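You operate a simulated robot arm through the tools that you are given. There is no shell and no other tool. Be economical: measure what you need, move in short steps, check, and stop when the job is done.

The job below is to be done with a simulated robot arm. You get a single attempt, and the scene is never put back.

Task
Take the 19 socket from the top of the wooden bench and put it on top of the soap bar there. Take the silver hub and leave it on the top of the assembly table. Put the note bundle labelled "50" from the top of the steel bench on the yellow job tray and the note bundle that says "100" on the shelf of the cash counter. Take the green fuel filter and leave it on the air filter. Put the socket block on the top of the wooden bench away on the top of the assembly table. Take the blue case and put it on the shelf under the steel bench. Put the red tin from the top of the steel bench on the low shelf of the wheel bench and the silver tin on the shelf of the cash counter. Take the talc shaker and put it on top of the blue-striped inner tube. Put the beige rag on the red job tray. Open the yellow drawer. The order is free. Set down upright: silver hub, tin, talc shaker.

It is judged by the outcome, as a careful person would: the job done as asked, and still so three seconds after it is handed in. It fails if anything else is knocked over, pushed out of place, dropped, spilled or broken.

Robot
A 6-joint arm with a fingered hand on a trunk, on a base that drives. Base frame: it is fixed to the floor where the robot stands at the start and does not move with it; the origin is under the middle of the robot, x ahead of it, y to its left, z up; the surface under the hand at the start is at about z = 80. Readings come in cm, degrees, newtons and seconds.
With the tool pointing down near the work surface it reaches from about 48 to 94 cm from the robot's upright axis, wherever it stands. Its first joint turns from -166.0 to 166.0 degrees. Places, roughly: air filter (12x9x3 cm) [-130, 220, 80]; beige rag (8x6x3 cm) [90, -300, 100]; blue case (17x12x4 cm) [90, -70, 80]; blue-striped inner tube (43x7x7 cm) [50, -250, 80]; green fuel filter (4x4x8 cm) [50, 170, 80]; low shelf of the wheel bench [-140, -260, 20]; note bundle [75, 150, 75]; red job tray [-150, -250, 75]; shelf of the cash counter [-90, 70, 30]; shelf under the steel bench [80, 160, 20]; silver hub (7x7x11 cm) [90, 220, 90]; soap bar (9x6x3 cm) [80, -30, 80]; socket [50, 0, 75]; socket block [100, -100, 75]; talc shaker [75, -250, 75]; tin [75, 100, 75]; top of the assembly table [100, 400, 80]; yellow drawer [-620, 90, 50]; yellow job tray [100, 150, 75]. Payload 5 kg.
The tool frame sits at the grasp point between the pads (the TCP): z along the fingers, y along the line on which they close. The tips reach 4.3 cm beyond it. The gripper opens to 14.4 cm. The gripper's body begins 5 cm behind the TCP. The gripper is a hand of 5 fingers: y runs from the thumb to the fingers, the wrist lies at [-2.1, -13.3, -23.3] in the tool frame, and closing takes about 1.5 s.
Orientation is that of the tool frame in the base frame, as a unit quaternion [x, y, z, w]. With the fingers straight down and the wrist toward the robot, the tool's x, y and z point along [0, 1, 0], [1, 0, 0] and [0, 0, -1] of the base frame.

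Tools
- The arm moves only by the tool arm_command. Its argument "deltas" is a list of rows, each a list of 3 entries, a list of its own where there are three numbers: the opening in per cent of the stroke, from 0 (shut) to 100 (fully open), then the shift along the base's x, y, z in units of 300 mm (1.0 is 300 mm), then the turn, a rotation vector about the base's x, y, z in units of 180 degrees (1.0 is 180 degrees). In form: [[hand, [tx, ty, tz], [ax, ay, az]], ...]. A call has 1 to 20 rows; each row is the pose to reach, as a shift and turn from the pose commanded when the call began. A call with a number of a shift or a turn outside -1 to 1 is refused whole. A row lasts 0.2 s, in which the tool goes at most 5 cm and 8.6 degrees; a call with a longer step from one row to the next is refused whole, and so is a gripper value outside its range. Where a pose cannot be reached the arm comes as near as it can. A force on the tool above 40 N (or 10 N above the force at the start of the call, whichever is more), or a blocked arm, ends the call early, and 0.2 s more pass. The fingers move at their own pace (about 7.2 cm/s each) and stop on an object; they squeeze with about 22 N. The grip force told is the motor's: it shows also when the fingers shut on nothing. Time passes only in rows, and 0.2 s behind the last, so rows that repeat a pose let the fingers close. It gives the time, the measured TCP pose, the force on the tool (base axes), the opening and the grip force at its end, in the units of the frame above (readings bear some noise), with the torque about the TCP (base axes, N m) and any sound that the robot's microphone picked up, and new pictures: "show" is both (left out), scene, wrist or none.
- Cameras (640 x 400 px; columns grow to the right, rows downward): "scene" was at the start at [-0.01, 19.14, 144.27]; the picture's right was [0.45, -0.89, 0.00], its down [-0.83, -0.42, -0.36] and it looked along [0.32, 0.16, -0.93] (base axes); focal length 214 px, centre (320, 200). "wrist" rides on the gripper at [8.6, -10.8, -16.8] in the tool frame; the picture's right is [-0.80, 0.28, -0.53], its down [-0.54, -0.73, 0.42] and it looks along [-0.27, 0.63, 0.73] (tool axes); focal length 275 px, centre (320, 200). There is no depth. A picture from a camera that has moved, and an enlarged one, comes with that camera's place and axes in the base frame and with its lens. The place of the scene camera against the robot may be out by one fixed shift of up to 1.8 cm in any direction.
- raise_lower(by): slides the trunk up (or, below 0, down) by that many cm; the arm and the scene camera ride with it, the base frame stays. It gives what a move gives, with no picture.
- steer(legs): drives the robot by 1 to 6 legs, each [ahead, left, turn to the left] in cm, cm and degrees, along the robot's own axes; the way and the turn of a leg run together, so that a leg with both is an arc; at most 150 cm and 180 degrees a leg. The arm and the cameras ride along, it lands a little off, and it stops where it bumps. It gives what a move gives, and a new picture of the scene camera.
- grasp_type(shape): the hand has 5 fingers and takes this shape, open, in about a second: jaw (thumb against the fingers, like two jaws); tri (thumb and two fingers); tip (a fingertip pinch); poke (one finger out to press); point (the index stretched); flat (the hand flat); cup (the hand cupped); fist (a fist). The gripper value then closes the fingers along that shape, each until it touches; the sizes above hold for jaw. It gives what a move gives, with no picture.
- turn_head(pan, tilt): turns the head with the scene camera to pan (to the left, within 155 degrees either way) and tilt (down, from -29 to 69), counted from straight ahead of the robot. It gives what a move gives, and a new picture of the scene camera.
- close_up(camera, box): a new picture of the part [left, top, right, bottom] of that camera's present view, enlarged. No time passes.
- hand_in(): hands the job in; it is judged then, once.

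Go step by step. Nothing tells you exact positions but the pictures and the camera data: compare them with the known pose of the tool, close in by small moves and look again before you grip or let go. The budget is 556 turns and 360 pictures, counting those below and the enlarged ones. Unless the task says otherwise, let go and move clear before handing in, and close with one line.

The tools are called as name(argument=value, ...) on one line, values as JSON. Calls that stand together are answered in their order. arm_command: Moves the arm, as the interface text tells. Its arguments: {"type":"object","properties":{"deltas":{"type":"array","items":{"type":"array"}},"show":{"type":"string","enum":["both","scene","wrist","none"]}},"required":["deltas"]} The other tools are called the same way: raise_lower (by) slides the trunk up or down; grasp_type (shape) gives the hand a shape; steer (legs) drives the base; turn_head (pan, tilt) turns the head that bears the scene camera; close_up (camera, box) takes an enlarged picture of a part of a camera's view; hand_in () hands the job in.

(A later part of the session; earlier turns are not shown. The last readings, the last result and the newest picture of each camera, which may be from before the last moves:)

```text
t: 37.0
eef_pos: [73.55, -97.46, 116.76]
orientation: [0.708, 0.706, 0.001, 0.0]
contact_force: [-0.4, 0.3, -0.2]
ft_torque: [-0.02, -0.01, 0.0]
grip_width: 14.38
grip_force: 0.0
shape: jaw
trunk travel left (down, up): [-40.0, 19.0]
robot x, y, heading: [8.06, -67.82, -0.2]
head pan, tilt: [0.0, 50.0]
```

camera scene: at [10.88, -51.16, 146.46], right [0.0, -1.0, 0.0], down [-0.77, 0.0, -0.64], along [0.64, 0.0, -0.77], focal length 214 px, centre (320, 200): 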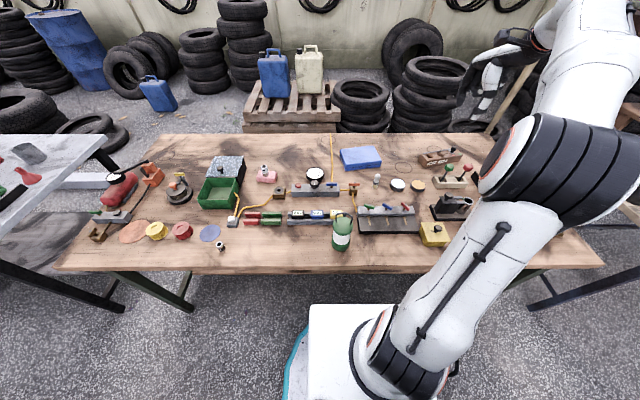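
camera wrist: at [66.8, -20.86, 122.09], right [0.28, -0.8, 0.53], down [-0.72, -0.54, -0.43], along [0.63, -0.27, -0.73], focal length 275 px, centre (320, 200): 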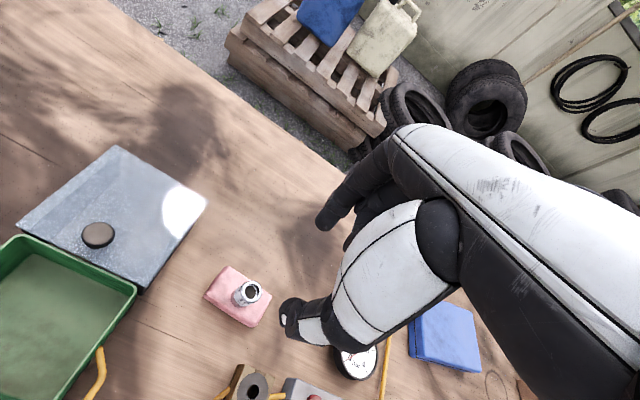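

I move over the case, turning the hand 10° to match it.

arm_command(deltas=[[100, [0.06, 0.1, 0], [0, 0, 0.01]], [100, [0.12, 0.21, 0], [0, 0, 0.02]], [100, [0.19, 0.33, 0], [0, 0, 0.03]], [100, [0.26, 0.46, 0], [0, 0, 0.04]], [100, [0.33, 0.59, -0.05], [0, 0, 0.05]], [100, [0.4, 0.72, -0.12], [0, 0, 0.056]], [100, [0.46, 0.82, -0.22], [0, 0, 0.056]], [100, [0.5, 0.863, -0.36], [0, 0, 0.056]], [100, [0.5, 0.863, -0.5], [0, 0, 0.056]], [100, [0.5, 0.863, -0.5], [0, 0, 0.056]]], show="wrist")

close_up(camera="scene", box=[288, 100, 448, 200])

```text
t: 39.2
eef_pos: [88.45, -71.3, 102.01]
orientation: [0.643, 0.765, 0.002, 0.001]
contact_force: [-1.1, 0.1, -0.3]
ft_torque: [0.0, 0.01, -0.02]
grip_width: 14.38
grip_force: 0.1
shape: jaw
trunk travel left (down, up): [-40.0, 19.0]
robot x, y, heading: [7.89, -67.53, -0.4]
head pan, tilt: [0.0, 50.0]
camera wrist: at [76.44, -64.79, 118.91], right [0.42, -0.74, 0.53], down [-0.62, -0.66, -0.43], along [0.66, -0.15, -0.73], focal length 275 px, centre (320, 200)
```

wrist: 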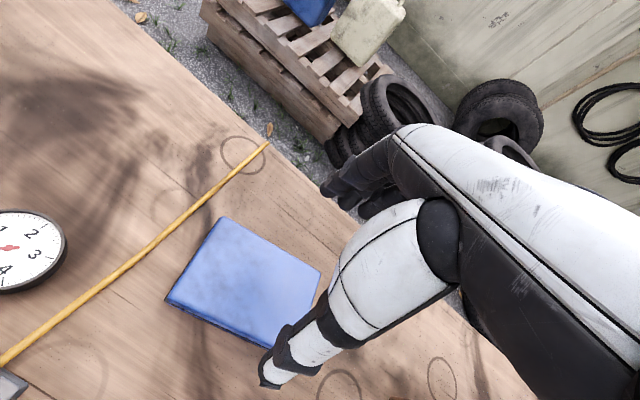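

```text
4.00 times, centred on (368, 150) of scene
camera zoom: at [10.86, -51.13, 146.46], right [0.0, -1.0, 0.0], down [-0.77, 0.0, -0.64], along [0.64, 0.0, -0.77], focal length 858 px, centre (128, 400)
```

zoom: 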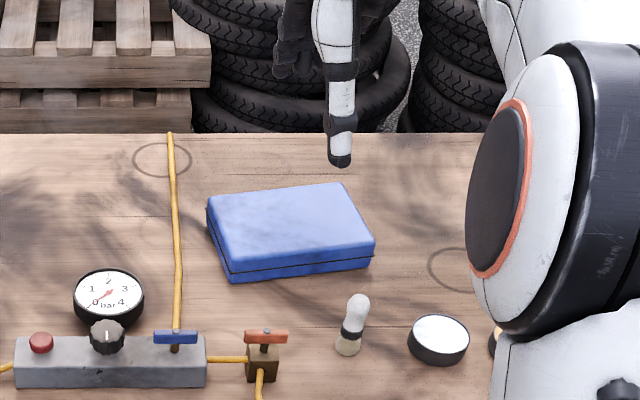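

arm_command(deltas=[[100, [0.067, 0.01, -0.1], [0, 0, 0]], [100, [0.067, 0.01, -0.25], [0, 0, 0]], [100, [0.067, 0.01, -0.38], [0, 0, 0]], [100, [0.067, 0.01, -0.38], [0, 0, 0]]], show="wrist")

close_up(camera="scene", box=[288, 100, 448, 200])

```text
t: 40.2
eef_pos: [90.71, -71.62, 90.52]
orientation: [0.644, 0.765, 0.002, -0.001]
contact_force: [-0.4, -0.6, 0.0]
ft_torque: [0.0, 0.02, -0.03]
grip_width: 14.39
grip_force: 0.1
shape: jaw
trunk travel left (down, up): [-40.0, 19.0]
robot x, y, heading: [7.95, -68.1, -0.3]
head pan, tilt: [0.0, 50.0]
camera wrist: at [78.59, -65.09, 107.41], right [0.42, -0.74, 0.53], down [-0.62, -0.66, -0.42], along [0.66, -0.15, -0.73], focal length 275 px, centre (320, 200)
```

wrist: 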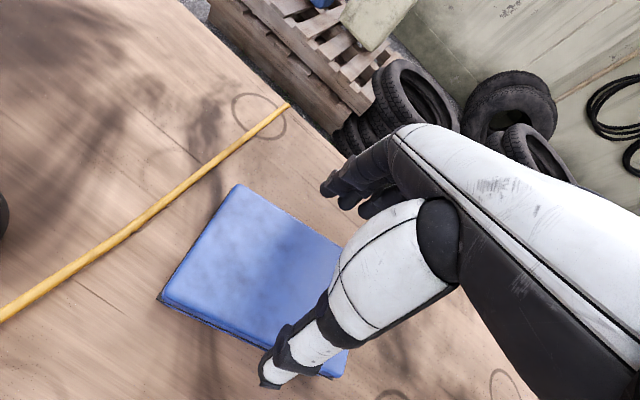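

```text
4.00 times, centred on (368, 150) of scene
camera zoom: at [10.88, -51.13, 146.47], right [0.0, -1.0, 0.0], down [-0.77, 0.0, -0.64], along [0.64, 0.0, -0.77], focal length 858 px, centre (128, 400)
```

zoom: 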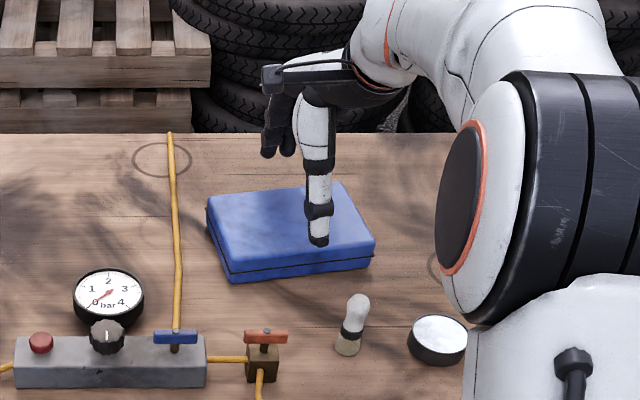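

Near alignment is fine; I shift 0.6 cm toward me and descend slowly.

arm_command(deltas=[[100, [-0.02, 0.01, -0.05], [0, 0, 0]], [100, [-0.02, 0.01, -0.1], [0, 0, 0]], [100, [-0.02, 0.01, -0.14], [0, 0, 0]], [100, [-0.02, 0.01, -0.177], [0, 0, 0]], [100, [-0.02, 0.01, -0.177], [0, 0, 0]]], show="wrist")

close_up(camera="scene", box=[320, 120, 400, 170])

```text
t: 41.4
eef_pos: [89.99, -71.11, 85.09]
orientation: [0.644, 0.765, 0.001, -0.001]
contact_force: [-0.1, 0.0, -0.7]
ft_torque: [-0.02, 0.01, 0.04]
grip_width: 14.36
grip_force: 0.1
shape: jaw
trunk travel left (down, up): [-40.0, 19.0]
robot x, y, heading: [8.27, -67.65, -0.3]
head pan, tilt: [0.0, 50.0]
camera wrist: at [77.88, -64.65, 102.09], right [0.42, -0.74, 0.53], down [-0.62, -0.66, -0.42], along [0.66, -0.15, -0.73], focal length 275 px, centre (320, 200)
```

wrist: 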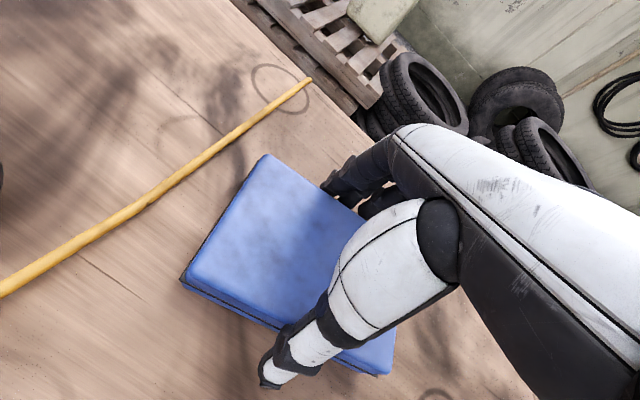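

```text
8.00 times, centred on (360, 145) of scene
camera zoom: at [10.86, -51.13, 146.46], right [0.0, -1.0, 0.0], down [-0.77, 0.0, -0.64], along [0.64, 0.0, -0.77], focal length 1716 px, centre (0, 640)
```

zoom: 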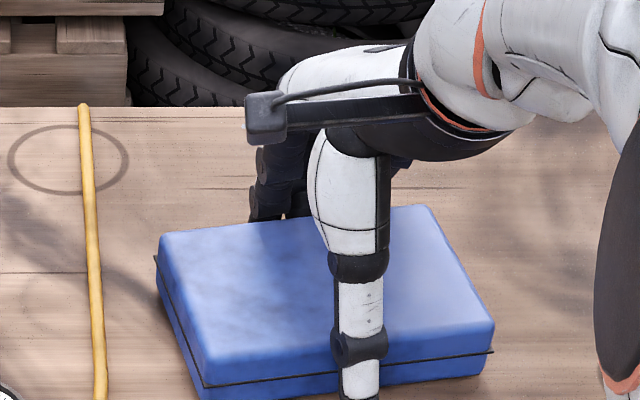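

The thumb is outside the front edge and the fingers behind. I close.

arm_command(deltas=[[80, [0, 0, 0.01], [0, 0, 0]], [60, [0, 0, 0.01], [0, 0, 0]], [0, [0, 0, 0.01], [0, 0, 0]], [0, [0, 0, 0.01], [0, 0, 0]], [0, [0, 0, 0.01], [0, 0, 0]], [0, [0, 0, 0.01], [0, 0, 0]]], show="none")

arm_command(deltas=[[0, [0, 0, 0.05], [0, 0, 0]], [0, [0, 0, 0.12], [0, 0, 0]], [0, [0, 0, 0.2], [0, 0, 0]], [0, [0, 0, 0.3], [0, 0, 0]], [0, [0, 0, 0.3], [0, 0, 0]]], show="wrist")

close_up(camera="scene", box=[304, 100, 416, 170])

```text
t: 42.8
eef_pos: [90.07, -71.1, 85.47]
orientation: [0.644, 0.765, 0.0, 0.0]
contact_force: [0.4, 0.0, 0.0]
ft_torque: [-0.01, -0.01, 0.01]
grip_width: 11.52
grip_force: 21.9
shape: jaw
trunk travel left (down, up): [-40.0, 19.0]
robot x, y, heading: [8.17, -67.54, -0.1]
head pan, tilt: [0.0, 50.0]
```

```text
t: 44.0
eef_pos: [89.89, -71.03, 94.28]
orientation: [0.644, 0.765, 0.0, -0.001]
contact_force: [-0.8, 0.5, -3.2]
ft_torque: [0.0, -0.03, 0.02]
grip_width: 11.53
grip_force: 22.3
shape: jaw
trunk travel left (down, up): [-40.0, 19.0]
robot x, y, heading: [8.46, -67.88, -0.2]
head pan, tilt: [0.0, 50.0]
camera wrist: at [77.91, -64.61, 111.32], right [0.42, -0.74, 0.53], down [-0.62, -0.66, -0.42], along [0.66, -0.15, -0.73], focal length 275 px, centre (320, 200)
```

wrist: 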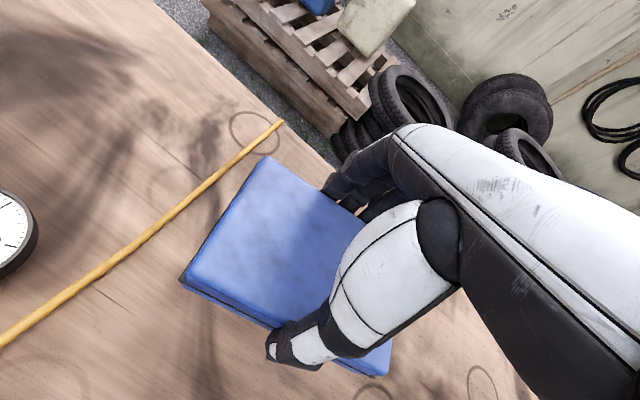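

```text
5.71 times, centred on (360, 135) of scene
camera zoom: at [10.85, -51.13, 146.46], right [0.0, -1.0, 0.0], down [-0.77, 0.0, -0.64], along [0.64, 0.0, -0.77], focal length 1226 px, centre (91, 571)
```

zoom: 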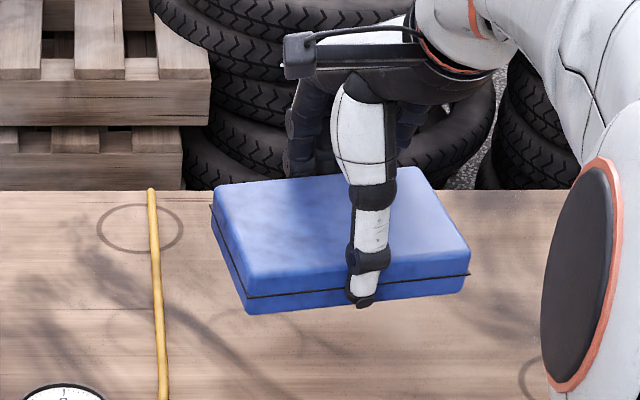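

Case held. I raise and retract it, back off, and strafe left toward the steel bench.

arm_command(deltas=[[0, [0, 0, 0.15], [0, 0, 0]], [0, [0, 0, 0.3], [0, 0, 0]], [0, [-0.05, 0, 0.45], [0, 0, 0]], [0, [-0.15, 0, 0.57], [0, 0, 0]], [0, [-0.3, 0, 0.62], [0, 0, 0]], [0, [-0.45, 0, 0.62], [0, 0, 0]], [0, [-0.6, 0, 0.62], [0, 0, 0]], [0, [-0.75, 0, 0.62], [0, 0, 0]], [0, [-0.75, 0, 0.62], [0, 0, 0]]], show="none")

turn_head(pan=30, tilt=40)

steer(legs=[[-18, 0, 0], [0, 120, 0], [0, 75, 0]])

```text
t: 46.0
eef_pos: [67.16, -70.81, 113.1]
orientation: [0.643, 0.766, 0.0, 0.0]
contact_force: [0.0, -0.6, -3.6]
ft_torque: [0.01, -0.05, -0.02]
grip_width: 11.5
grip_force: 22.2
shape: jaw
trunk travel left (down, up): [-40.0, 19.0]
robot x, y, heading: [7.95, -67.75, -0.3]
head pan, tilt: [0.0, 50.0]
```

```text
t: 47.0
eef_pos: [67.22, -70.86, 112.96]
orientation: [0.644, 0.765, 0.001, 0.0]
contact_force: [0.7, 0.2, -3.4]
ft_torque: [-0.01, -0.01, -0.01]
grip_width: 11.51
grip_force: 22.3
shape: jaw
trunk travel left (down, up): [-40.0, 19.0]
robot x, y, heading: [8.01, -67.84, -0.3]
head pan, tilt: [30.0, 40.0]
camera scene: at [10.55, -46.88, 147.88], right [0.5, -0.87, 0.0], down [-0.56, -0.32, -0.77], along [0.67, 0.38, -0.64], focal length 214 px, centre (320, 200)
```

scene: 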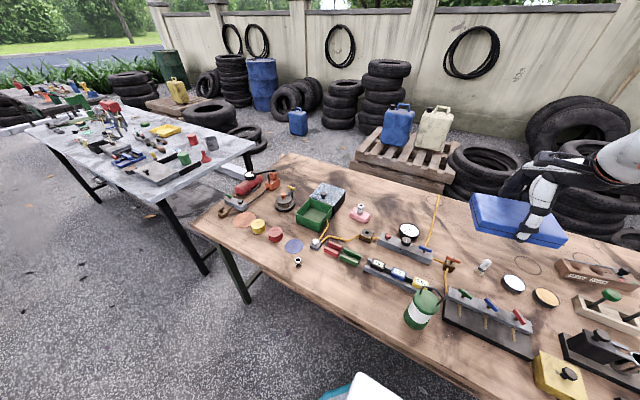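

```text
t: 57.6
eef_pos: [51.38, 119.67, 113.03]
orientation: [0.646, 0.763, 0.001, 0.0]
contact_force: [0.1, 0.7, -2.3]
ft_torque: [0.02, -0.01, -0.03]
grip_width: 11.54
grip_force: 22.3
shape: jaw
trunk travel left (down, up): [-40.0, 19.0]
robot x, y, heading: [-7.91, 123.12, -0.8]
head pan, tilt: [30.0, 40.0]
camera scene: at [-5.08, 144.05, 147.88], right [0.49, -0.87, 0.0], down [-0.56, -0.31, -0.77], along [0.67, 0.37, -0.64], focal length 214 px, centre (320, 200)
```

scene: 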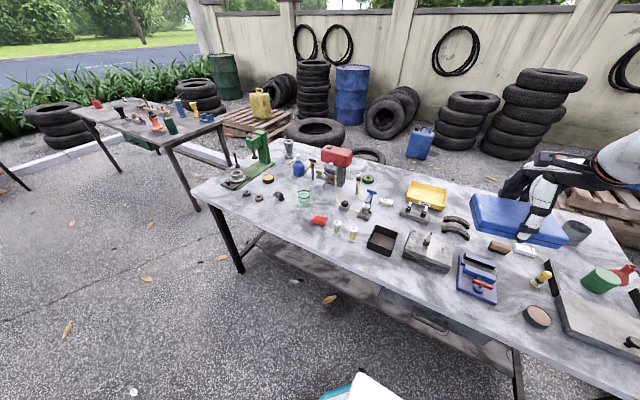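

I look at the shelf under the steel bench.

close_up(camera="scene", box=[200, 200, 520, 400])

turn_head(pan=45, tilt=55)

```text
2.00 times, centred on (360, 300) of scene
camera zoom: at [-5.08, 144.05, 147.88], right [0.49, -0.87, 0.0], down [-0.56, -0.31, -0.77], along [0.67, 0.37, -0.64], focal length 429 px, centre (240, 0)
```

zoom: 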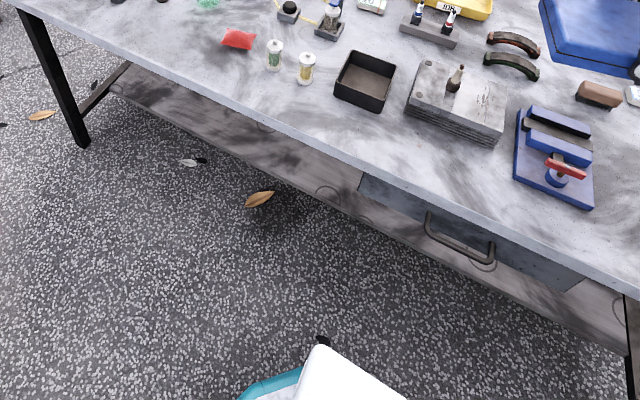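

```text
t: 58.4
eef_pos: [51.45, 119.63, 113.05]
orientation: [0.646, 0.763, 0.0, -0.001]
contact_force: [-0.5, 0.7, -4.6]
ft_torque: [-0.02, 0.01, -0.04]
grip_width: 11.5
grip_force: 21.6
shape: jaw
trunk travel left (down, up): [-40.0, 19.0]
robot x, y, heading: [-7.67, 123.42, -1.0]
head pan, tilt: [45.0, 55.0]
camera scene: at [-7.33, 144.93, 145.82], right [0.7, -0.72, 0.0], down [-0.59, -0.57, -0.57], along [0.41, 0.4, -0.82], focal length 214 px, centre (320, 200)
```

scene: 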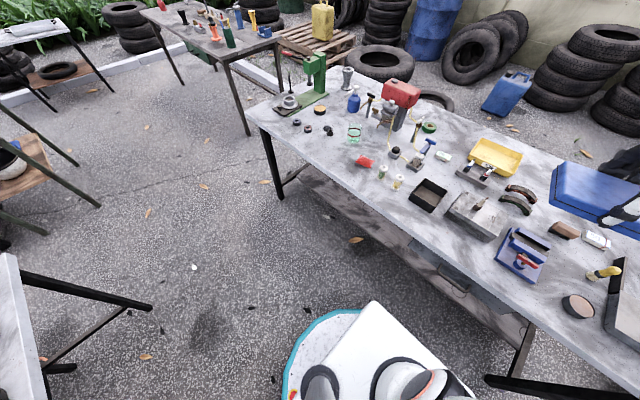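

The shelf front is recessed to about x = 58, and clean. I back off to x ≈ -26 and move left to y ≈ 178, clear of the drawer.

steer(legs=[[-17, 0, 1], [0, 56, 0]])

arm_command(deltas=[[0, [-0.1, 0, 0], [0, 0, -0.03]], [0, [-0.19, 0, 0], [0, 0, -0.056]], [0, [-0.19, 0, 0], [0, 0, -0.056]]], show="none")

```text
t: 62.6
eef_pos: [34.76, 175.93, 112.94]
orientation: [0.641, 0.767, 0.001, -0.001]
contact_force: [0.1, -0.2, -3.8]
ft_torque: [0.02, 0.03, 0.01]
grip_width: 11.48
grip_force: 22.1
shape: jaw
trunk travel left (down, up): [-40.0, 19.0]
robot x, y, heading: [-23.81, 178.22, 0.2]
head pan, tilt: [45.0, 55.0]
camera scene: at [-24.35, 200.35, 145.81], right [0.71, -0.71, 0.0], down [-0.58, -0.58, -0.57], along [0.41, 0.41, -0.82], focal length 214 px, centre (320, 200)
```

scene: 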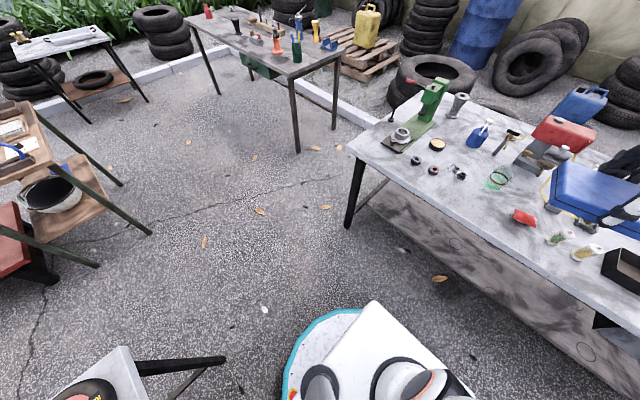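

```text
t: 63.4
eef_pos: [28.96, 175.96, 113.0]
orientation: [0.707, 0.707, 0.001, -0.001]
contact_force: [0.3, 0.8, -2.9]
ft_torque: [0.03, -0.01, 0.0]
grip_width: 11.52
grip_force: 22.3
shape: jaw
trunk travel left (down, up): [-40.0, 19.0]
robot x, y, heading: [-24.44, 178.56, 0.0]
head pan, tilt: [45.0, 55.0]
```

I back off a little more for clearance from the table edge, then lower the trunk.

steer(legs=[[-4, 0, 0]])

arm_command(deltas=[[0, [-0.05, 0, -0.1], [0, 0, 0]], [0, [-0.07, 0, -0.25], [0, 0, 0]], [0, [-0.07, 0, -0.4], [0, 0, 0]], [0, [-0.07, 0, -0.5], [0, 0, 0]], [0, [-0.07, 0, -0.5], [0, 0, 0]]], show="none")

turn_head(pan=0, tilt=60)

```text
t: 64.3
eef_pos: [25.06, 175.82, 113.08]
orientation: [0.706, 0.708, 0.001, 0.001]
contact_force: [0.4, 0.3, -2.9]
ft_torque: [0.0, -0.01, 0.0]
grip_width: 11.5
grip_force: 22.1
shape: jaw
trunk travel left (down, up): [-40.0, 19.0]
robot x, y, heading: [-28.72, 178.63, 0.0]
head pan, tilt: [45.0, 55.0]
camera scene: at [-28.38, 200.35, 145.81], right [0.71, -0.71, 0.0], down [-0.58, -0.58, -0.57], along [0.41, 0.41, -0.82], focal length 214 px, centre (320, 200)
```

scene: 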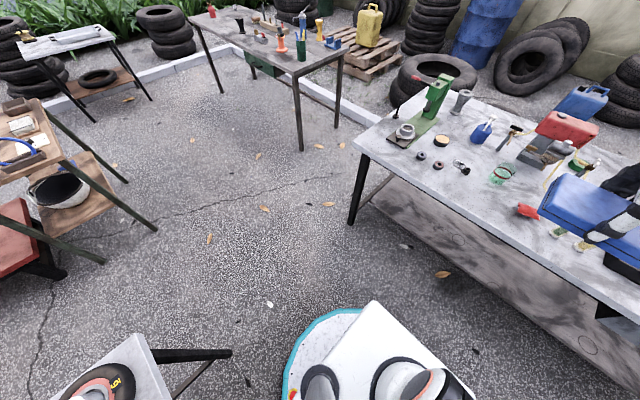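

```text
t: 65.5
eef_pos: [22.87, 175.75, 97.93]
orientation: [0.706, 0.708, 0.001, -0.002]
contact_force: [0.9, -0.6, -3.9]
ft_torque: [0.0, 0.02, 0.0]
grip_width: 11.52
grip_force: 22.2
shape: jaw
trunk travel left (down, up): [-40.0, 19.0]
robot x, y, heading: [-28.31, 178.69, 0.2]
head pan, tilt: [45.0, 55.0]
```

```text
t: 66.6
eef_pos: [22.93, 175.6, 98.01]
orientation: [0.706, 0.708, 0.001, -0.001]
contact_force: [0.8, 0.3, -3.5]
ft_torque: [0.03, 0.02, 0.0]
grip_width: 11.51
grip_force: 22.2
shape: jaw
trunk travel left (down, up): [-40.0, 19.0]
robot x, y, heading: [-28.26, 178.52, -0.0]
head pan, tilt: [0.0, 60.0]
camera scene: at [-26.78, 195.25, 145.21], right [0.0, -1.0, 0.0], down [-0.87, 0.0, -0.5], along [0.5, 0.0, -0.87], focal length 214 px, centre (320, 200)
```

scene: 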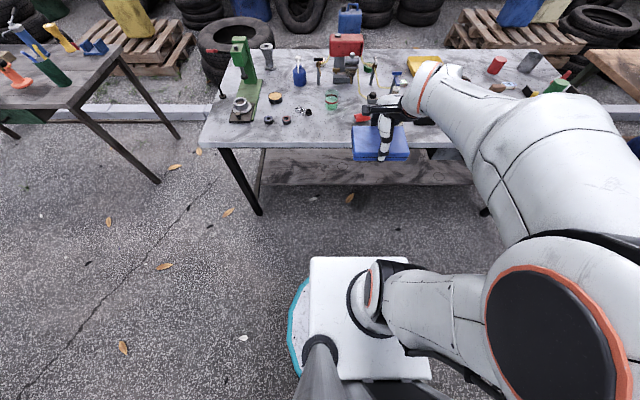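

arm_command(deltas=[[0, [-0.06, 0, 0], [0, 0, 0]], [0, [-0.06, 0, 0], [0, 0, 0]]], show="none")

raise_lower(by=-40)

turn_head(pan=0, tilt=40)

```text
t: 67.2
eef_pos: [21.26, 175.57, 97.85]
orientation: [0.706, 0.708, 0.001, 0.0]
contact_force: [0.3, -0.9, -3.7]
ft_torque: [0.02, 0.0, -0.01]
grip_width: 11.5
grip_force: 21.7
shape: jaw
trunk travel left (down, up): [-40.0, 19.0]
robot x, y, heading: [-28.4, 179.04, 0.0]
head pan, tilt: [0.0, 60.0]
```

```text
t: 71.0
eef_pos: [21.15, 175.54, 57.88]
orientation: [0.706, 0.708, 0.001, -0.001]
contact_force: [0.2, -0.2, -2.8]
ft_torque: [0.0, -0.02, 0.0]
grip_width: 11.52
grip_force: 22.3
shape: jaw
trunk travel left (down, up): [0.0, 59.0]
robot x, y, heading: [-28.42, 178.77, 0.1]
head pan, tilt: [0.0, 60.0]
```

```text
t: 71.9
eef_pos: [21.19, 175.51, 57.89]
orientation: [0.706, 0.708, 0.0, 0.0]
contact_force: [0.6, -0.3, -4.0]
ft_torque: [0.02, 0.01, 0.02]
grip_width: 11.5
grip_force: 22.4
shape: jaw
trunk travel left (down, up): [0.0, 59.0]
robot x, y, heading: [-28.56, 178.46, 0.2]
head pan, tilt: [0.0, 40.0]
camera scene: at [-24.96, 195.25, 107.87], right [0.0, -1.0, 0.0], down [-0.64, 0.0, -0.77], along [0.77, 0.0, -0.64], focal length 214 px, centre (320, 200)
```

scene: 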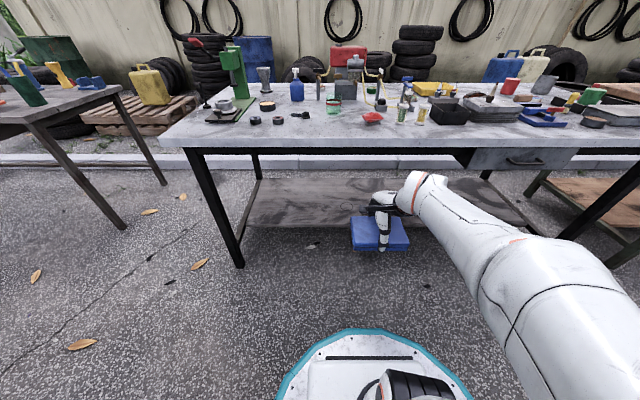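

I lower the arm so the case is at shelf height in front of the bench, then look.

arm_command(deltas=[[0, [0, 0, -0.13], [0, 0, 0]], [0, [0, 0, -0.26], [0, 0, 0]], [0, [0, 0, -0.39], [0, 0, 0]], [0, [0, 0, -0.52], [0, 0, 0]], [0, [0, 0, -0.65], [0, 0, 0]], [0, [0, 0, -0.78], [0, 0, 0]], [0, [0, 0, -0.89], [0, 0, 0]], [0, [0, 0, -0.89], [0, 0, 0]]], show="scene")

```text
t: 73.7
eef_pos: [21.06, 175.48, 31.17]
orientation: [0.704, 0.71, 0.002, -0.004]
contact_force: [-0.1, -0.8, -4.1]
ft_torque: [0.05, 0.0, -0.02]
grip_width: 11.51
grip_force: 22.6
shape: jaw
trunk travel left (down, up): [0.0, 59.0]
robot x, y, heading: [-28.18, 178.7, 0.2]
head pan, tilt: [0.0, 40.0]
camera scene: at [-24.95, 195.25, 107.88], right [0.0, -1.0, 0.0], down [-0.64, 0.0, -0.77], along [0.77, 0.0, -0.64], focal length 214 px, centre (320, 200)
```

scene: 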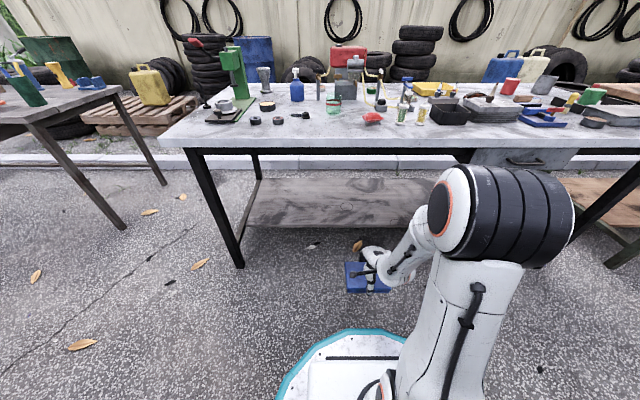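

The elbow is high now but will flatten as the arm extends. I extend under the bench in steps.

arm_command(deltas=[[0, [0.1, 0, 0], [0, 0, 0]], [0, [0.22, 0, 0], [0, 0, 0]], [0, [0.34, 0, 0], [0, 0, 0]], [0, [0.46, 0, 0], [0, 0, 0]], [0, [0.58, 0, 0], [0, 0, 0]], [0, [0.68, 0, 0], [0, 0, 0]], [0, [0.68, 0, 0], [0, 0, 0]]], show="scene")

```text
t: 75.3
eef_pos: [41.83, 175.72, 31.25]
orientation: [0.706, 0.708, 0.001, 0.0]
contact_force: [-0.4, 0.5, -3.6]
ft_torque: [0.01, 0.07, -0.03]
grip_width: 11.49
grip_force: 21.7
shape: jaw
trunk travel left (down, up): [0.0, 59.0]
robot x, y, heading: [-28.66, 178.79, 0.3]
head pan, tilt: [0.0, 40.0]
camera scene: at [-24.94, 195.25, 107.88], right [0.0, -1.0, 0.0], down [-0.64, 0.0, -0.77], along [0.77, 0.0, -0.64], focal length 214 px, centre (320, 200)
```

scene: 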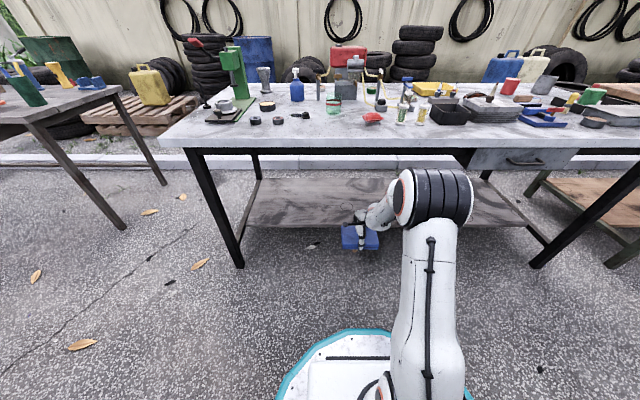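

arm_command(deltas=[[0, [0.12, 0, 0], [0, 0, 0]], [0, [0.24, 0, 0], [0, 0, 0]], [0, [0.36, 0, 0], [0, 0, 0]], [0, [0.48, 0, 0], [0, 0, 0]], [0, [0.6, 0, 0], [0, 0, 0]], [0, [0.66, 0, 0], [0, 0, 0]], [0, [0.66, 0, 0], [0, 0, 0]]], show="both")

close_up(camera="scene", box=[288, 140, 448, 240])

```text
t: 76.9
eef_pos: [61.33, 175.64, 31.07]
orientation: [0.706, 0.708, 0.0, -0.001]
contact_force: [-0.2, 0.1, -3.5]
ft_torque: [0.06, 0.01, 0.03]
grip_width: 11.51
grip_force: 21.7
shape: jaw
trunk travel left (down, up): [0.0, 59.0]
robot x, y, heading: [-28.47, 178.63, 0.2]
head pan, tilt: [0.0, 40.0]
camera scene: at [-24.93, 195.25, 107.88], right [0.0, -1.0, 0.0], down [-0.64, 0.0, -0.77], along [0.77, 0.0, -0.64], focal length 214 px, centre (320, 200)
camera wrist: at [50.48, 183.94, 47.94], right [0.29, -0.8, 0.53], down [-0.72, -0.54, -0.42], along [0.63, -0.26, -0.73], focal length 275 px, centre (320, 200)
```

scene: 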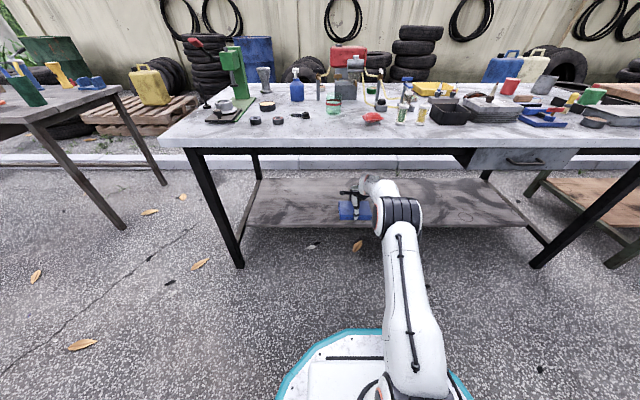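
wrist: 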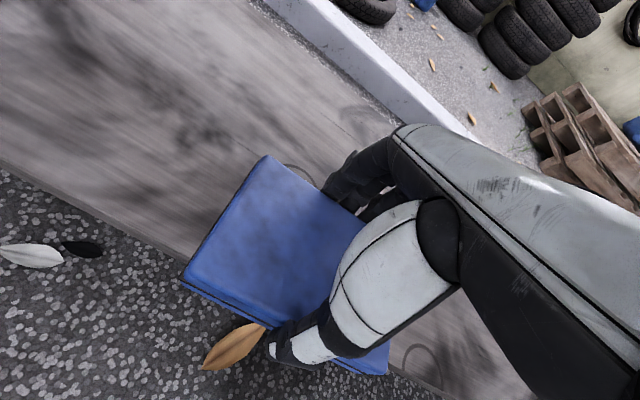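

```text
4.00 times, centred on (368, 190) of scene
camera zoom: at [-24.93, 195.25, 107.88], right [0.0, -1.0, 0.0], down [-0.64, 0.0, -0.77], along [0.77, 0.0, -0.64], focal length 858 px, centre (128, 240)
```

zoom: 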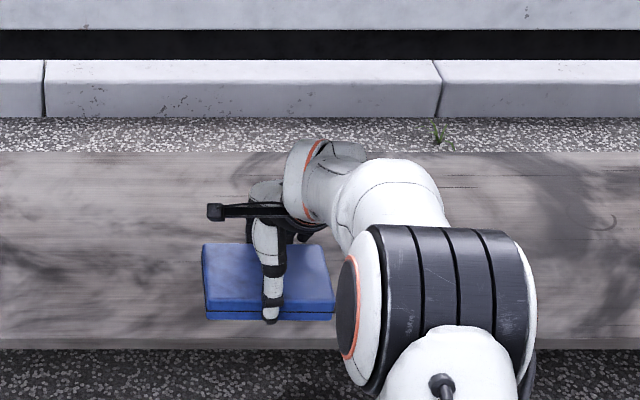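

The shelf edge is at x ≈ 59. I drive ahead 8 cm so the whole case is over the shelf.

steer(legs=[[8.5, 0, 0]])

arm_command(deltas=[[0, [0, 0, -0.05], [0, 0, 0]], [0, [0, 0, -0.1], [0, 0, 0]], [0, [0, 0, -0.13], [0, 0, 0]], [0, [0, 0, -0.13], [0, 0, 0]]], show="wrist")

```text
t: 78.0
eef_pos: [69.75, 175.59, 31.02]
orientation: [0.706, 0.709, 0.001, -0.001]
contact_force: [-0.1, -0.8, -2.7]
ft_torque: [-0.03, 0.02, -0.02]
grip_width: 11.51
grip_force: 21.4
shape: jaw
trunk travel left (down, up): [0.0, 59.0]
robot x, y, heading: [-19.95, 178.8, 0.4]
head pan, tilt: [0.0, 40.0]
camera scene: at [-16.42, 195.26, 107.88], right [0.0, -1.0, 0.0], down [-0.64, 0.0, -0.77], along [0.77, 0.0, -0.64], focal length 214 px, centre (320, 200)
```

scene: 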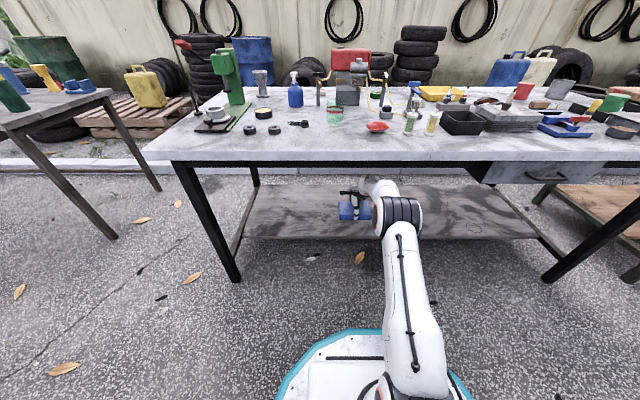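

```text
t: 79.0
eef_pos: [69.75, 175.58, 26.91]
orientation: [0.706, 0.708, 0.001, -0.001]
contact_force: [-0.2, -0.1, -3.5]
ft_torque: [0.03, 0.02, 0.0]
grip_width: 11.48
grip_force: 22.6
shape: jaw
trunk travel left (down, up): [0.0, 59.0]
robot x, y, heading: [-19.53, 178.71, 0.0]
head pan, tilt: [0.0, 40.0]
camera wrist: at [58.97, 184.01, 43.91], right [0.29, -0.8, 0.53], down [-0.72, -0.54, -0.42], along [0.63, -0.26, -0.73], focal length 275 px, centre (320, 200)
```

wrist: 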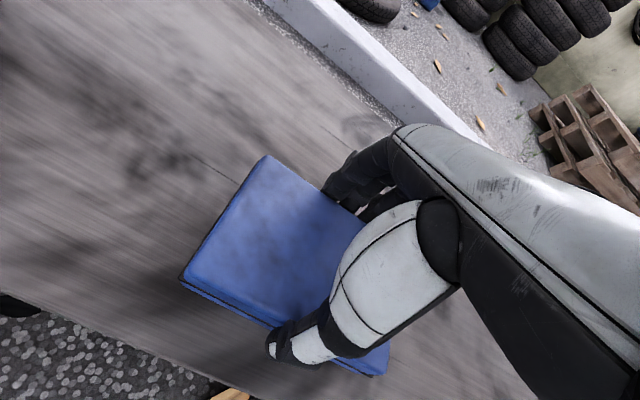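

arm_command(deltas=[[0, [0, 0, -0.015], [0, 0, 0]], [0, [0, 0, -0.03], [0, 0, 0]], [0, [0, 0, -0.03], [0, 0, 0]]], show="none")

arm_command(deltas=[[0, [0, 0, -0.01], [0, 0, 0]], [0, [0, 0, -0.02], [0, 0, 0]], [0, [0, 0, -0.02], [0, 0, 0]]], show="none")

arm_command(deltas=[[0, [0, 0, -0.01], [0, 0, 0]], [0, [0, 0, -0.02], [0, 0, 0]], [0, [0, 0, -0.02], [0, 0, 0]]], show="none")

```text
t: 79.8
eef_pos: [69.75, 175.76, 26.11]
orientation: [0.706, 0.708, 0.001, -0.001]
contact_force: [0.5, -0.9, -4.0]
ft_torque: [-0.02, 0.02, -0.04]
grip_width: 11.51
grip_force: 22.2
shape: jaw
trunk travel left (down, up): [0.0, 59.0]
robot x, y, heading: [-20.22, 178.84, 0.2]
head pan, tilt: [0.0, 40.0]
```

```text
t: 80.6
eef_pos: [69.8, 175.54, 25.52]
orientation: [0.706, 0.708, 0.0, -0.001]
contact_force: [0.4, 0.0, -3.0]
ft_torque: [0.02, 0.02, -0.01]
grip_width: 11.47
grip_force: 21.9
shape: jaw
trunk travel left (down, up): [0.0, 59.0]
robot x, y, heading: [-19.82, 178.32, -0.0]
head pan, tilt: [0.0, 40.0]
```

```text
t: 81.4
eef_pos: [69.77, 175.56, 24.93]
orientation: [0.706, 0.708, 0.001, -0.001]
contact_force: [0.1, 0.3, -2.3]
ft_torque: [0.03, 0.02, 0.02]
grip_width: 11.5
grip_force: 22.8
shape: jaw
trunk travel left (down, up): [0.0, 59.0]
robot x, y, heading: [-19.55, 178.79, 0.0]
head pan, tilt: [0.0, 40.0]
```

arm_command(deltas=[[0, [0, 0, -0.01], [0, 0, 0]], [0, [0, 0, -0.02], [0, 0, 0]], [0, [0, 0, -0.02], [0, 0, 0]]], show="none")

arm_command(deltas=[[0, [0, 0, -0.01], [0, 0, 0]], [0, [0, 0, -0.02], [0, 0, 0]], [0, [0, 0, -0.02], [0, 0, 0]]], show="none")

arm_command(deltas=[[0, [0, 0, -0.01], [0, 0, 0]], [0, [0, 0, -0.02], [0, 0, 0]], [0, [0, 0, -0.02], [0, 0, 0]]], show="none")

```text
t: 82.2
eef_pos: [69.93, 175.54, 24.42]
orientation: [0.706, 0.708, 0.001, -0.001]
contact_force: [-0.4, 0.2, -3.7]
ft_torque: [0.0, 0.02, 0.0]
grip_width: 11.53
grip_force: 21.8
shape: jaw
trunk travel left (down, up): [0.0, 59.0]
robot x, y, heading: [-19.8, 178.98, 0.2]
head pan, tilt: [0.0, 40.0]
```

```text
t: 83.0
eef_pos: [69.85, 175.63, 23.91]
orientation: [0.706, 0.708, 0.0, -0.001]
contact_force: [-0.3, -0.4, -3.6]
ft_torque: [0.0, 0.02, -0.01]
grip_width: 11.51
grip_force: 21.4
shape: jaw
trunk travel left (down, up): [0.0, 59.0]
robot x, y, heading: [-19.7, 178.44, 0.1]
head pan, tilt: [0.0, 40.0]
```

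```text
t: 83.8
eef_pos: [69.9, 175.43, 23.2]
orientation: [0.706, 0.708, 0.001, -0.001]
contact_force: [0.3, 0.2, -2.7]
ft_torque: [0.04, 0.0, 0.02]
grip_width: 11.52
grip_force: 22.7
shape: jaw
trunk travel left (down, up): [0.0, 59.0]
robot x, y, heading: [-20.03, 178.72, 0.1]
head pan, tilt: [0.0, 40.0]
```

arm_command(deltas=[[0, [0, 0, -0.01], [0, 0, 0]], [0, [0, 0, -0.02], [0, 0, 0]], [0, [0, 0, -0.02], [0, 0, 0]]], show="none")

arm_command(deltas=[[0, [0, 0, -0.01], [0, 0, 0]], [0, [0, 0, -0.02], [0, 0, 0]], [0, [0, 0, -0.02], [0, 0, 0]]], show="none")

close_up(camera="scene", box=[320, 170, 416, 230])

```text
t: 84.6
eef_pos: [69.89, 175.56, 22.98]
orientation: [0.706, 0.709, 0.003, 0.001]
contact_force: [-2.6, 0.1, 13.7]
ft_torque: [-0.1, 0.25, 0.03]
grip_width: 11.41
grip_force: 21.1
shape: jaw
trunk travel left (down, up): [0.0, 59.0]
robot x, y, heading: [-19.89, 178.35, 0.2]
head pan, tilt: [0.0, 40.0]
```

```text
t: 85.4
eef_pos: [70.08, 175.52, 22.56]
orientation: [0.705, 0.709, 0.003, 0.003]
contact_force: [0.6, -1.4, 30.9]
ft_torque: [-0.26, -0.02, 0.05]
grip_width: 11.23
grip_force: 21.4
shape: jaw
trunk travel left (down, up): [0.0, 59.0]
robot x, y, heading: [-19.72, 178.75, 0.2]
head pan, tilt: [0.0, 40.0]
```

```text
6.67 times, centred on (368, 200) of scene
camera zoom: at [-16.66, 195.27, 107.9], right [0.0, -1.0, 0.0], down [-0.64, 0.0, -0.77], along [0.77, 0.0, -0.64], focal length 1430 px, centre (0, 200)
```

zoom: 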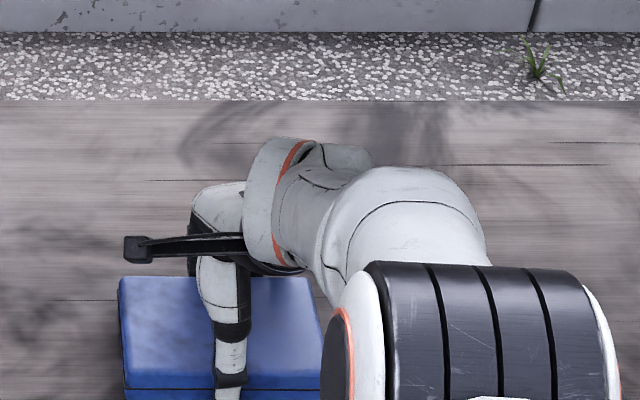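

Placed on the shelf (z ≈ 17.6). I ease off, open, lift and retract.

arm_command(deltas=[[0, [0, 0, 0.012], [0, 0, 0]], [85, [0, 0, 0.012], [0, 0, 0]], [100, [0, 0, 0.012], [0, 0, 0]], [100, [0, 0, 0.012], [0, 0, 0]], [100, [0, 0, 0.012], [0, 0, 0]], [100, [0, 0, 0.06], [0, 0, 0]], [100, [0, 0, 0.15], [0, 0, 0]], [100, [0, 0, 0.3], [0, 0, 0]], [100, [0, 0, 0.3], [0, 0, 0]]], show="wrist")

```text
t: 87.4
eef_pos: [70.0, 175.52, 30.99]
orientation: [0.706, 0.708, 0.002, 0.001]
contact_force: [-0.2, -0.5, 0.3]
ft_torque: [-0.02, 0.01, -0.02]
grip_width: 14.36
grip_force: 0.1
shape: jaw
trunk travel left (down, up): [0.0, 59.0]
robot x, y, heading: [-19.77, 178.66, -0.1]
head pan, tilt: [0.0, 40.0]
camera wrist: at [59.13, 183.99, 47.83], right [0.29, -0.8, 0.53], down [-0.72, -0.54, -0.43], along [0.63, -0.26, -0.73], focal length 275 px, centre (320, 200)
```

wrist: 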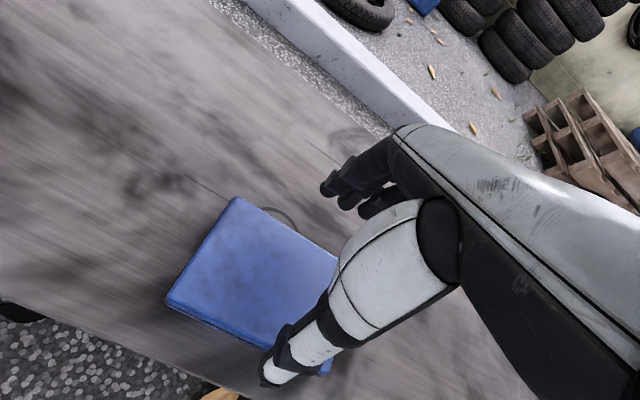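

Case rests on the shelf. I retract the same way out.

steer(legs=[[-8.5, 0, 0]])

arm_command(deltas=[[100, [-0.12, 0, 0], [0, 0, 0]], [100, [-0.24, 0, 0], [0, 0, 0]], [100, [-0.36, 0, 0], [0, 0, 0]], [100, [-0.48, 0, 0], [0, 0, 0]], [100, [-0.6, 0, 0], [0, 0, 0]], [100, [-0.66, 0, 0], [0, 0, 0]], [100, [-0.66, 0, 0], [0, 0, 0]]], show="none")

arm_command(deltas=[[100, [-0.12, 0, 0], [0, 0, 0]], [100, [-0.24, 0, 0], [0, 0, 0]], [100, [-0.36, 0, 0], [0, 0, 0]], [100, [-0.48, 0, 0], [0, 0, 0]], [100, [-0.6, 0, 0], [0, 0, 0]], [100, [-0.68, 0, 0], [0, 0, 0]], [100, [-0.68, 0, 0], [0, 0, 0]]], show="none")

raise_lower(by=40)

arm_command(deltas=[[100, [0, 0, 0.15], [0, 0, 0]], [100, [0, 0, 0.3], [0, 0, 0]], [100, [0, 0, 0.45], [0, 0, 0]], [100, [0, 0, 0.6], [0, 0, 0]], [100, [0, 0, 0.75], [0, 0, 0]], [100, [0, 0, 0.9], [0, 0, 0]], [100, [0, 0, 1.0], [0, 0, 0]], [100, [0, 0, 1.0], [0, 0, 0]]], show="none")

turn_head(pan=20, tilt=50)

```text
t: 88.5
eef_pos: [61.35, 175.45, 30.87]
orientation: [0.706, 0.708, 0.001, -0.001]
contact_force: [-0.6, -0.7, 0.1]
ft_torque: [0.0, -0.02, -0.02]
grip_width: 14.35
grip_force: 0.1
shape: jaw
trunk travel left (down, up): [0.0, 59.0]
robot x, y, heading: [-28.53, 178.63, 0.1]
head pan, tilt: [0.0, 40.0]
camera scene: at [-25.03, 195.25, 107.88], right [0.0, -1.0, 0.0], down [-0.64, 0.0, -0.77], along [0.77, 0.0, -0.64], focal length 214 px, centre (320, 200)
```

scene: 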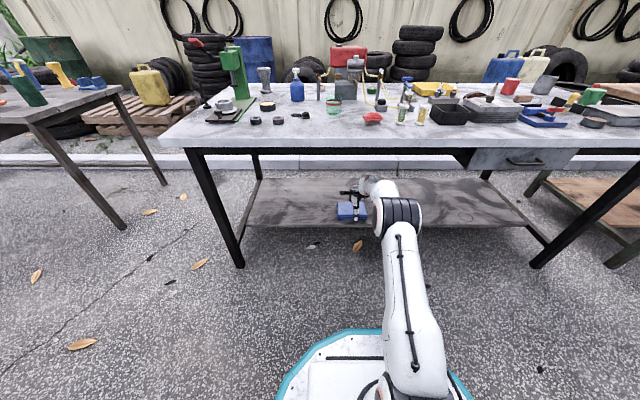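

```text
t: 90.0
eef_pos: [41.39, 175.35, 30.78]
orientation: [0.706, 0.708, 0.001, -0.001]
contact_force: [-0.3, 0.3, -0.1]
ft_torque: [-0.02, 0.0, -0.02]
grip_width: 14.36
grip_force: 0.0
shape: jaw
trunk travel left (down, up): [0.0, 59.0]
robot x, y, heading: [-28.54, 178.54, 0.3]
head pan, tilt: [0.0, 40.0]
```

```text
t: 91.7
eef_pos: [21.21, 175.48, 31.06]
orientation: [0.706, 0.709, 0.002, -0.004]
contact_force: [0.0, 0.3, 0.9]
ft_torque: [0.02, 0.01, 0.04]
grip_width: 14.4
grip_force: 0.1
shape: jaw
trunk travel left (down, up): [0.0, 59.0]
robot x, y, heading: [-28.81, 178.65, -0.1]
head pan, tilt: [0.0, 40.0]
```

```text
t: 95.5
eef_pos: [21.25, 175.42, 71.02]
orientation: [0.705, 0.709, 0.001, -0.005]
contact_force: [-0.5, 0.2, 0.3]
ft_torque: [0.03, -0.02, -0.02]
grip_width: 14.39
grip_force: 0.1
shape: jaw
trunk travel left (down, up): [-40.0, 19.0]
robot x, y, heading: [-28.4, 178.37, -0.1]
head pan, tilt: [0.0, 40.0]
```

```text
t: 97.3
eef_pos: [21.07, 175.38, 101.37]
orientation: [0.705, 0.709, 0.002, -0.005]
contact_force: [-0.2, 0.6, 0.2]
ft_torque: [0.01, -0.01, -0.01]
grip_width: 14.36
grip_force: 0.0
shape: jaw
trunk travel left (down, up): [-40.0, 19.0]
robot x, y, heading: [-28.34, 178.27, 0.0]
head pan, tilt: [0.0, 40.0]
```

```text
t: 98.1
eef_pos: [21.2, 175.39, 101.32]
orientation: [0.705, 0.709, 0.002, -0.004]
contact_force: [-0.2, 0.4, -0.4]
ft_torque: [0.0, -0.01, 0.0]
grip_width: 14.38
grip_force: 0.2
shape: jaw
trunk travel left (down, up): [-40.0, 19.0]
robot x, y, heading: [-28.78, 178.86, -0.1]
head pan, tilt: [20.0, 50.0]
camera scene: at [-26.31, 197.88, 146.47], right [0.34, -0.94, 0.0], down [-0.72, -0.26, -0.64], along [0.6, 0.22, -0.77], focal length 214 px, centre (320, 200)
```

scene: 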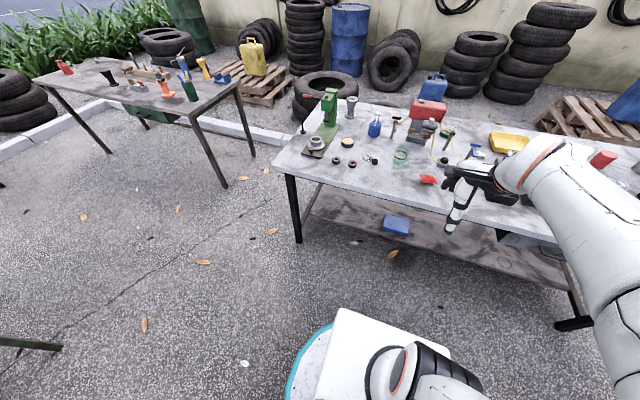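

Next, I look closely at the steel bench to identify the hub, filters, notes and tins.

close_up(camera="scene", box=[270, 80, 462, 200])

steer(legs=[[10, 0, 0]])

turn_head(pan=-15, tilt=45)

close_up(camera="wrist", box=[0, 0, 640, 400])

```text
3.33 times, centred on (366, 140) of scene
camera zoom: at [-26.31, 197.88, 146.47], right [0.34, -0.94, 0.0], down [-0.72, -0.26, -0.64], along [0.6, 0.22, -0.77], focal length 715 px, centre (167, 400)
```

zoom: 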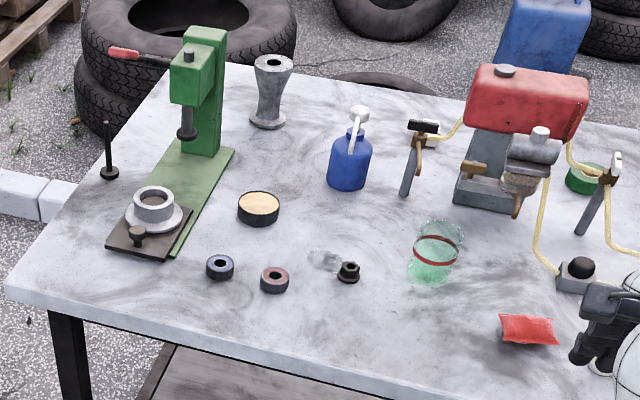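

```text
t: 99.3
eef_pos: [31.27, 175.43, 101.49]
orientation: [0.706, 0.708, 0.002, -0.005]
contact_force: [0.4, 0.0, 0.3]
ft_torque: [-0.01, -0.01, 0.01]
grip_width: 14.39
grip_force: 0.0
shape: jaw
trunk travel left (down, up): [-40.0, 19.0]
robot x, y, heading: [-18.27, 178.51, -0.0]
head pan, tilt: [20.0, 50.0]
camera scene: at [-16.08, 197.89, 146.46], right [0.34, -0.94, 0.0], down [-0.72, -0.26, -0.64], along [0.6, 0.22, -0.77], focal length 214 px, centre (320, 200)
```

scene: 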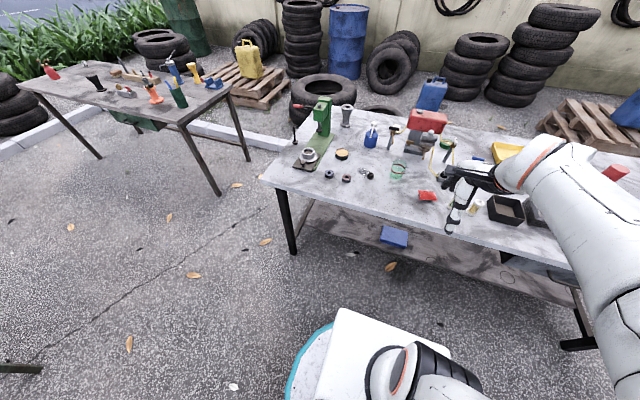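

```text
t: 100.3
eef_pos: [31.34, 175.34, 101.36]
orientation: [0.705, 0.709, 0.002, -0.005]
contact_force: [-0.6, -0.1, 0.1]
ft_torque: [0.01, -0.02, -0.02]
grip_width: 14.41
grip_force: 0.0
shape: jaw
trunk travel left (down, up): [-40.0, 19.0]
robot x, y, heading: [-18.32, 179.12, 0.2]
head pan, tilt: [-15.0, 45.0]
camera scene: at [-15.47, 193.16, 147.15], right [-0.26, -0.97, 0.0], down [-0.68, 0.18, -0.71], along [0.68, -0.18, -0.71], focal length 214 px, centre (320, 200)
```

scene: 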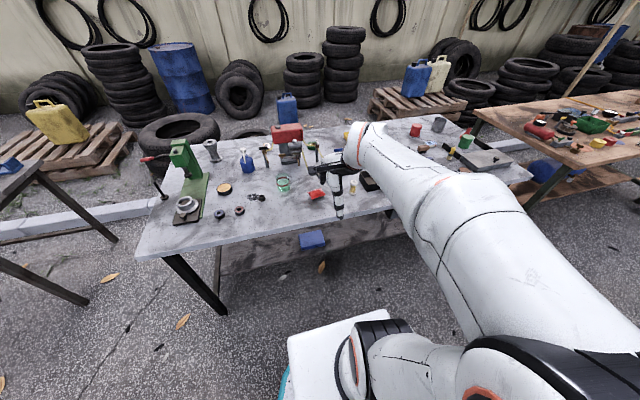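

```text
1.00 times, centred on (320, 200) of wrist (not enlarged: the box is as wide or as high as the picture)
camera zoom: at [20.6, 183.68, 118.41], right [0.29, -0.8, 0.53], down [-0.72, -0.54, -0.43], along [0.63, -0.26, -0.74], focal length 275 px, centre (320, 200)
```

zoom: 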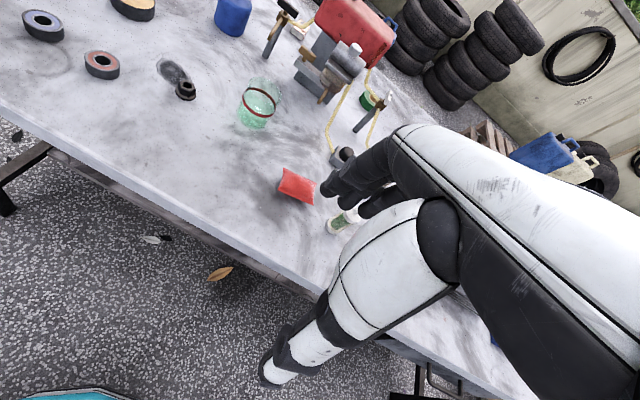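

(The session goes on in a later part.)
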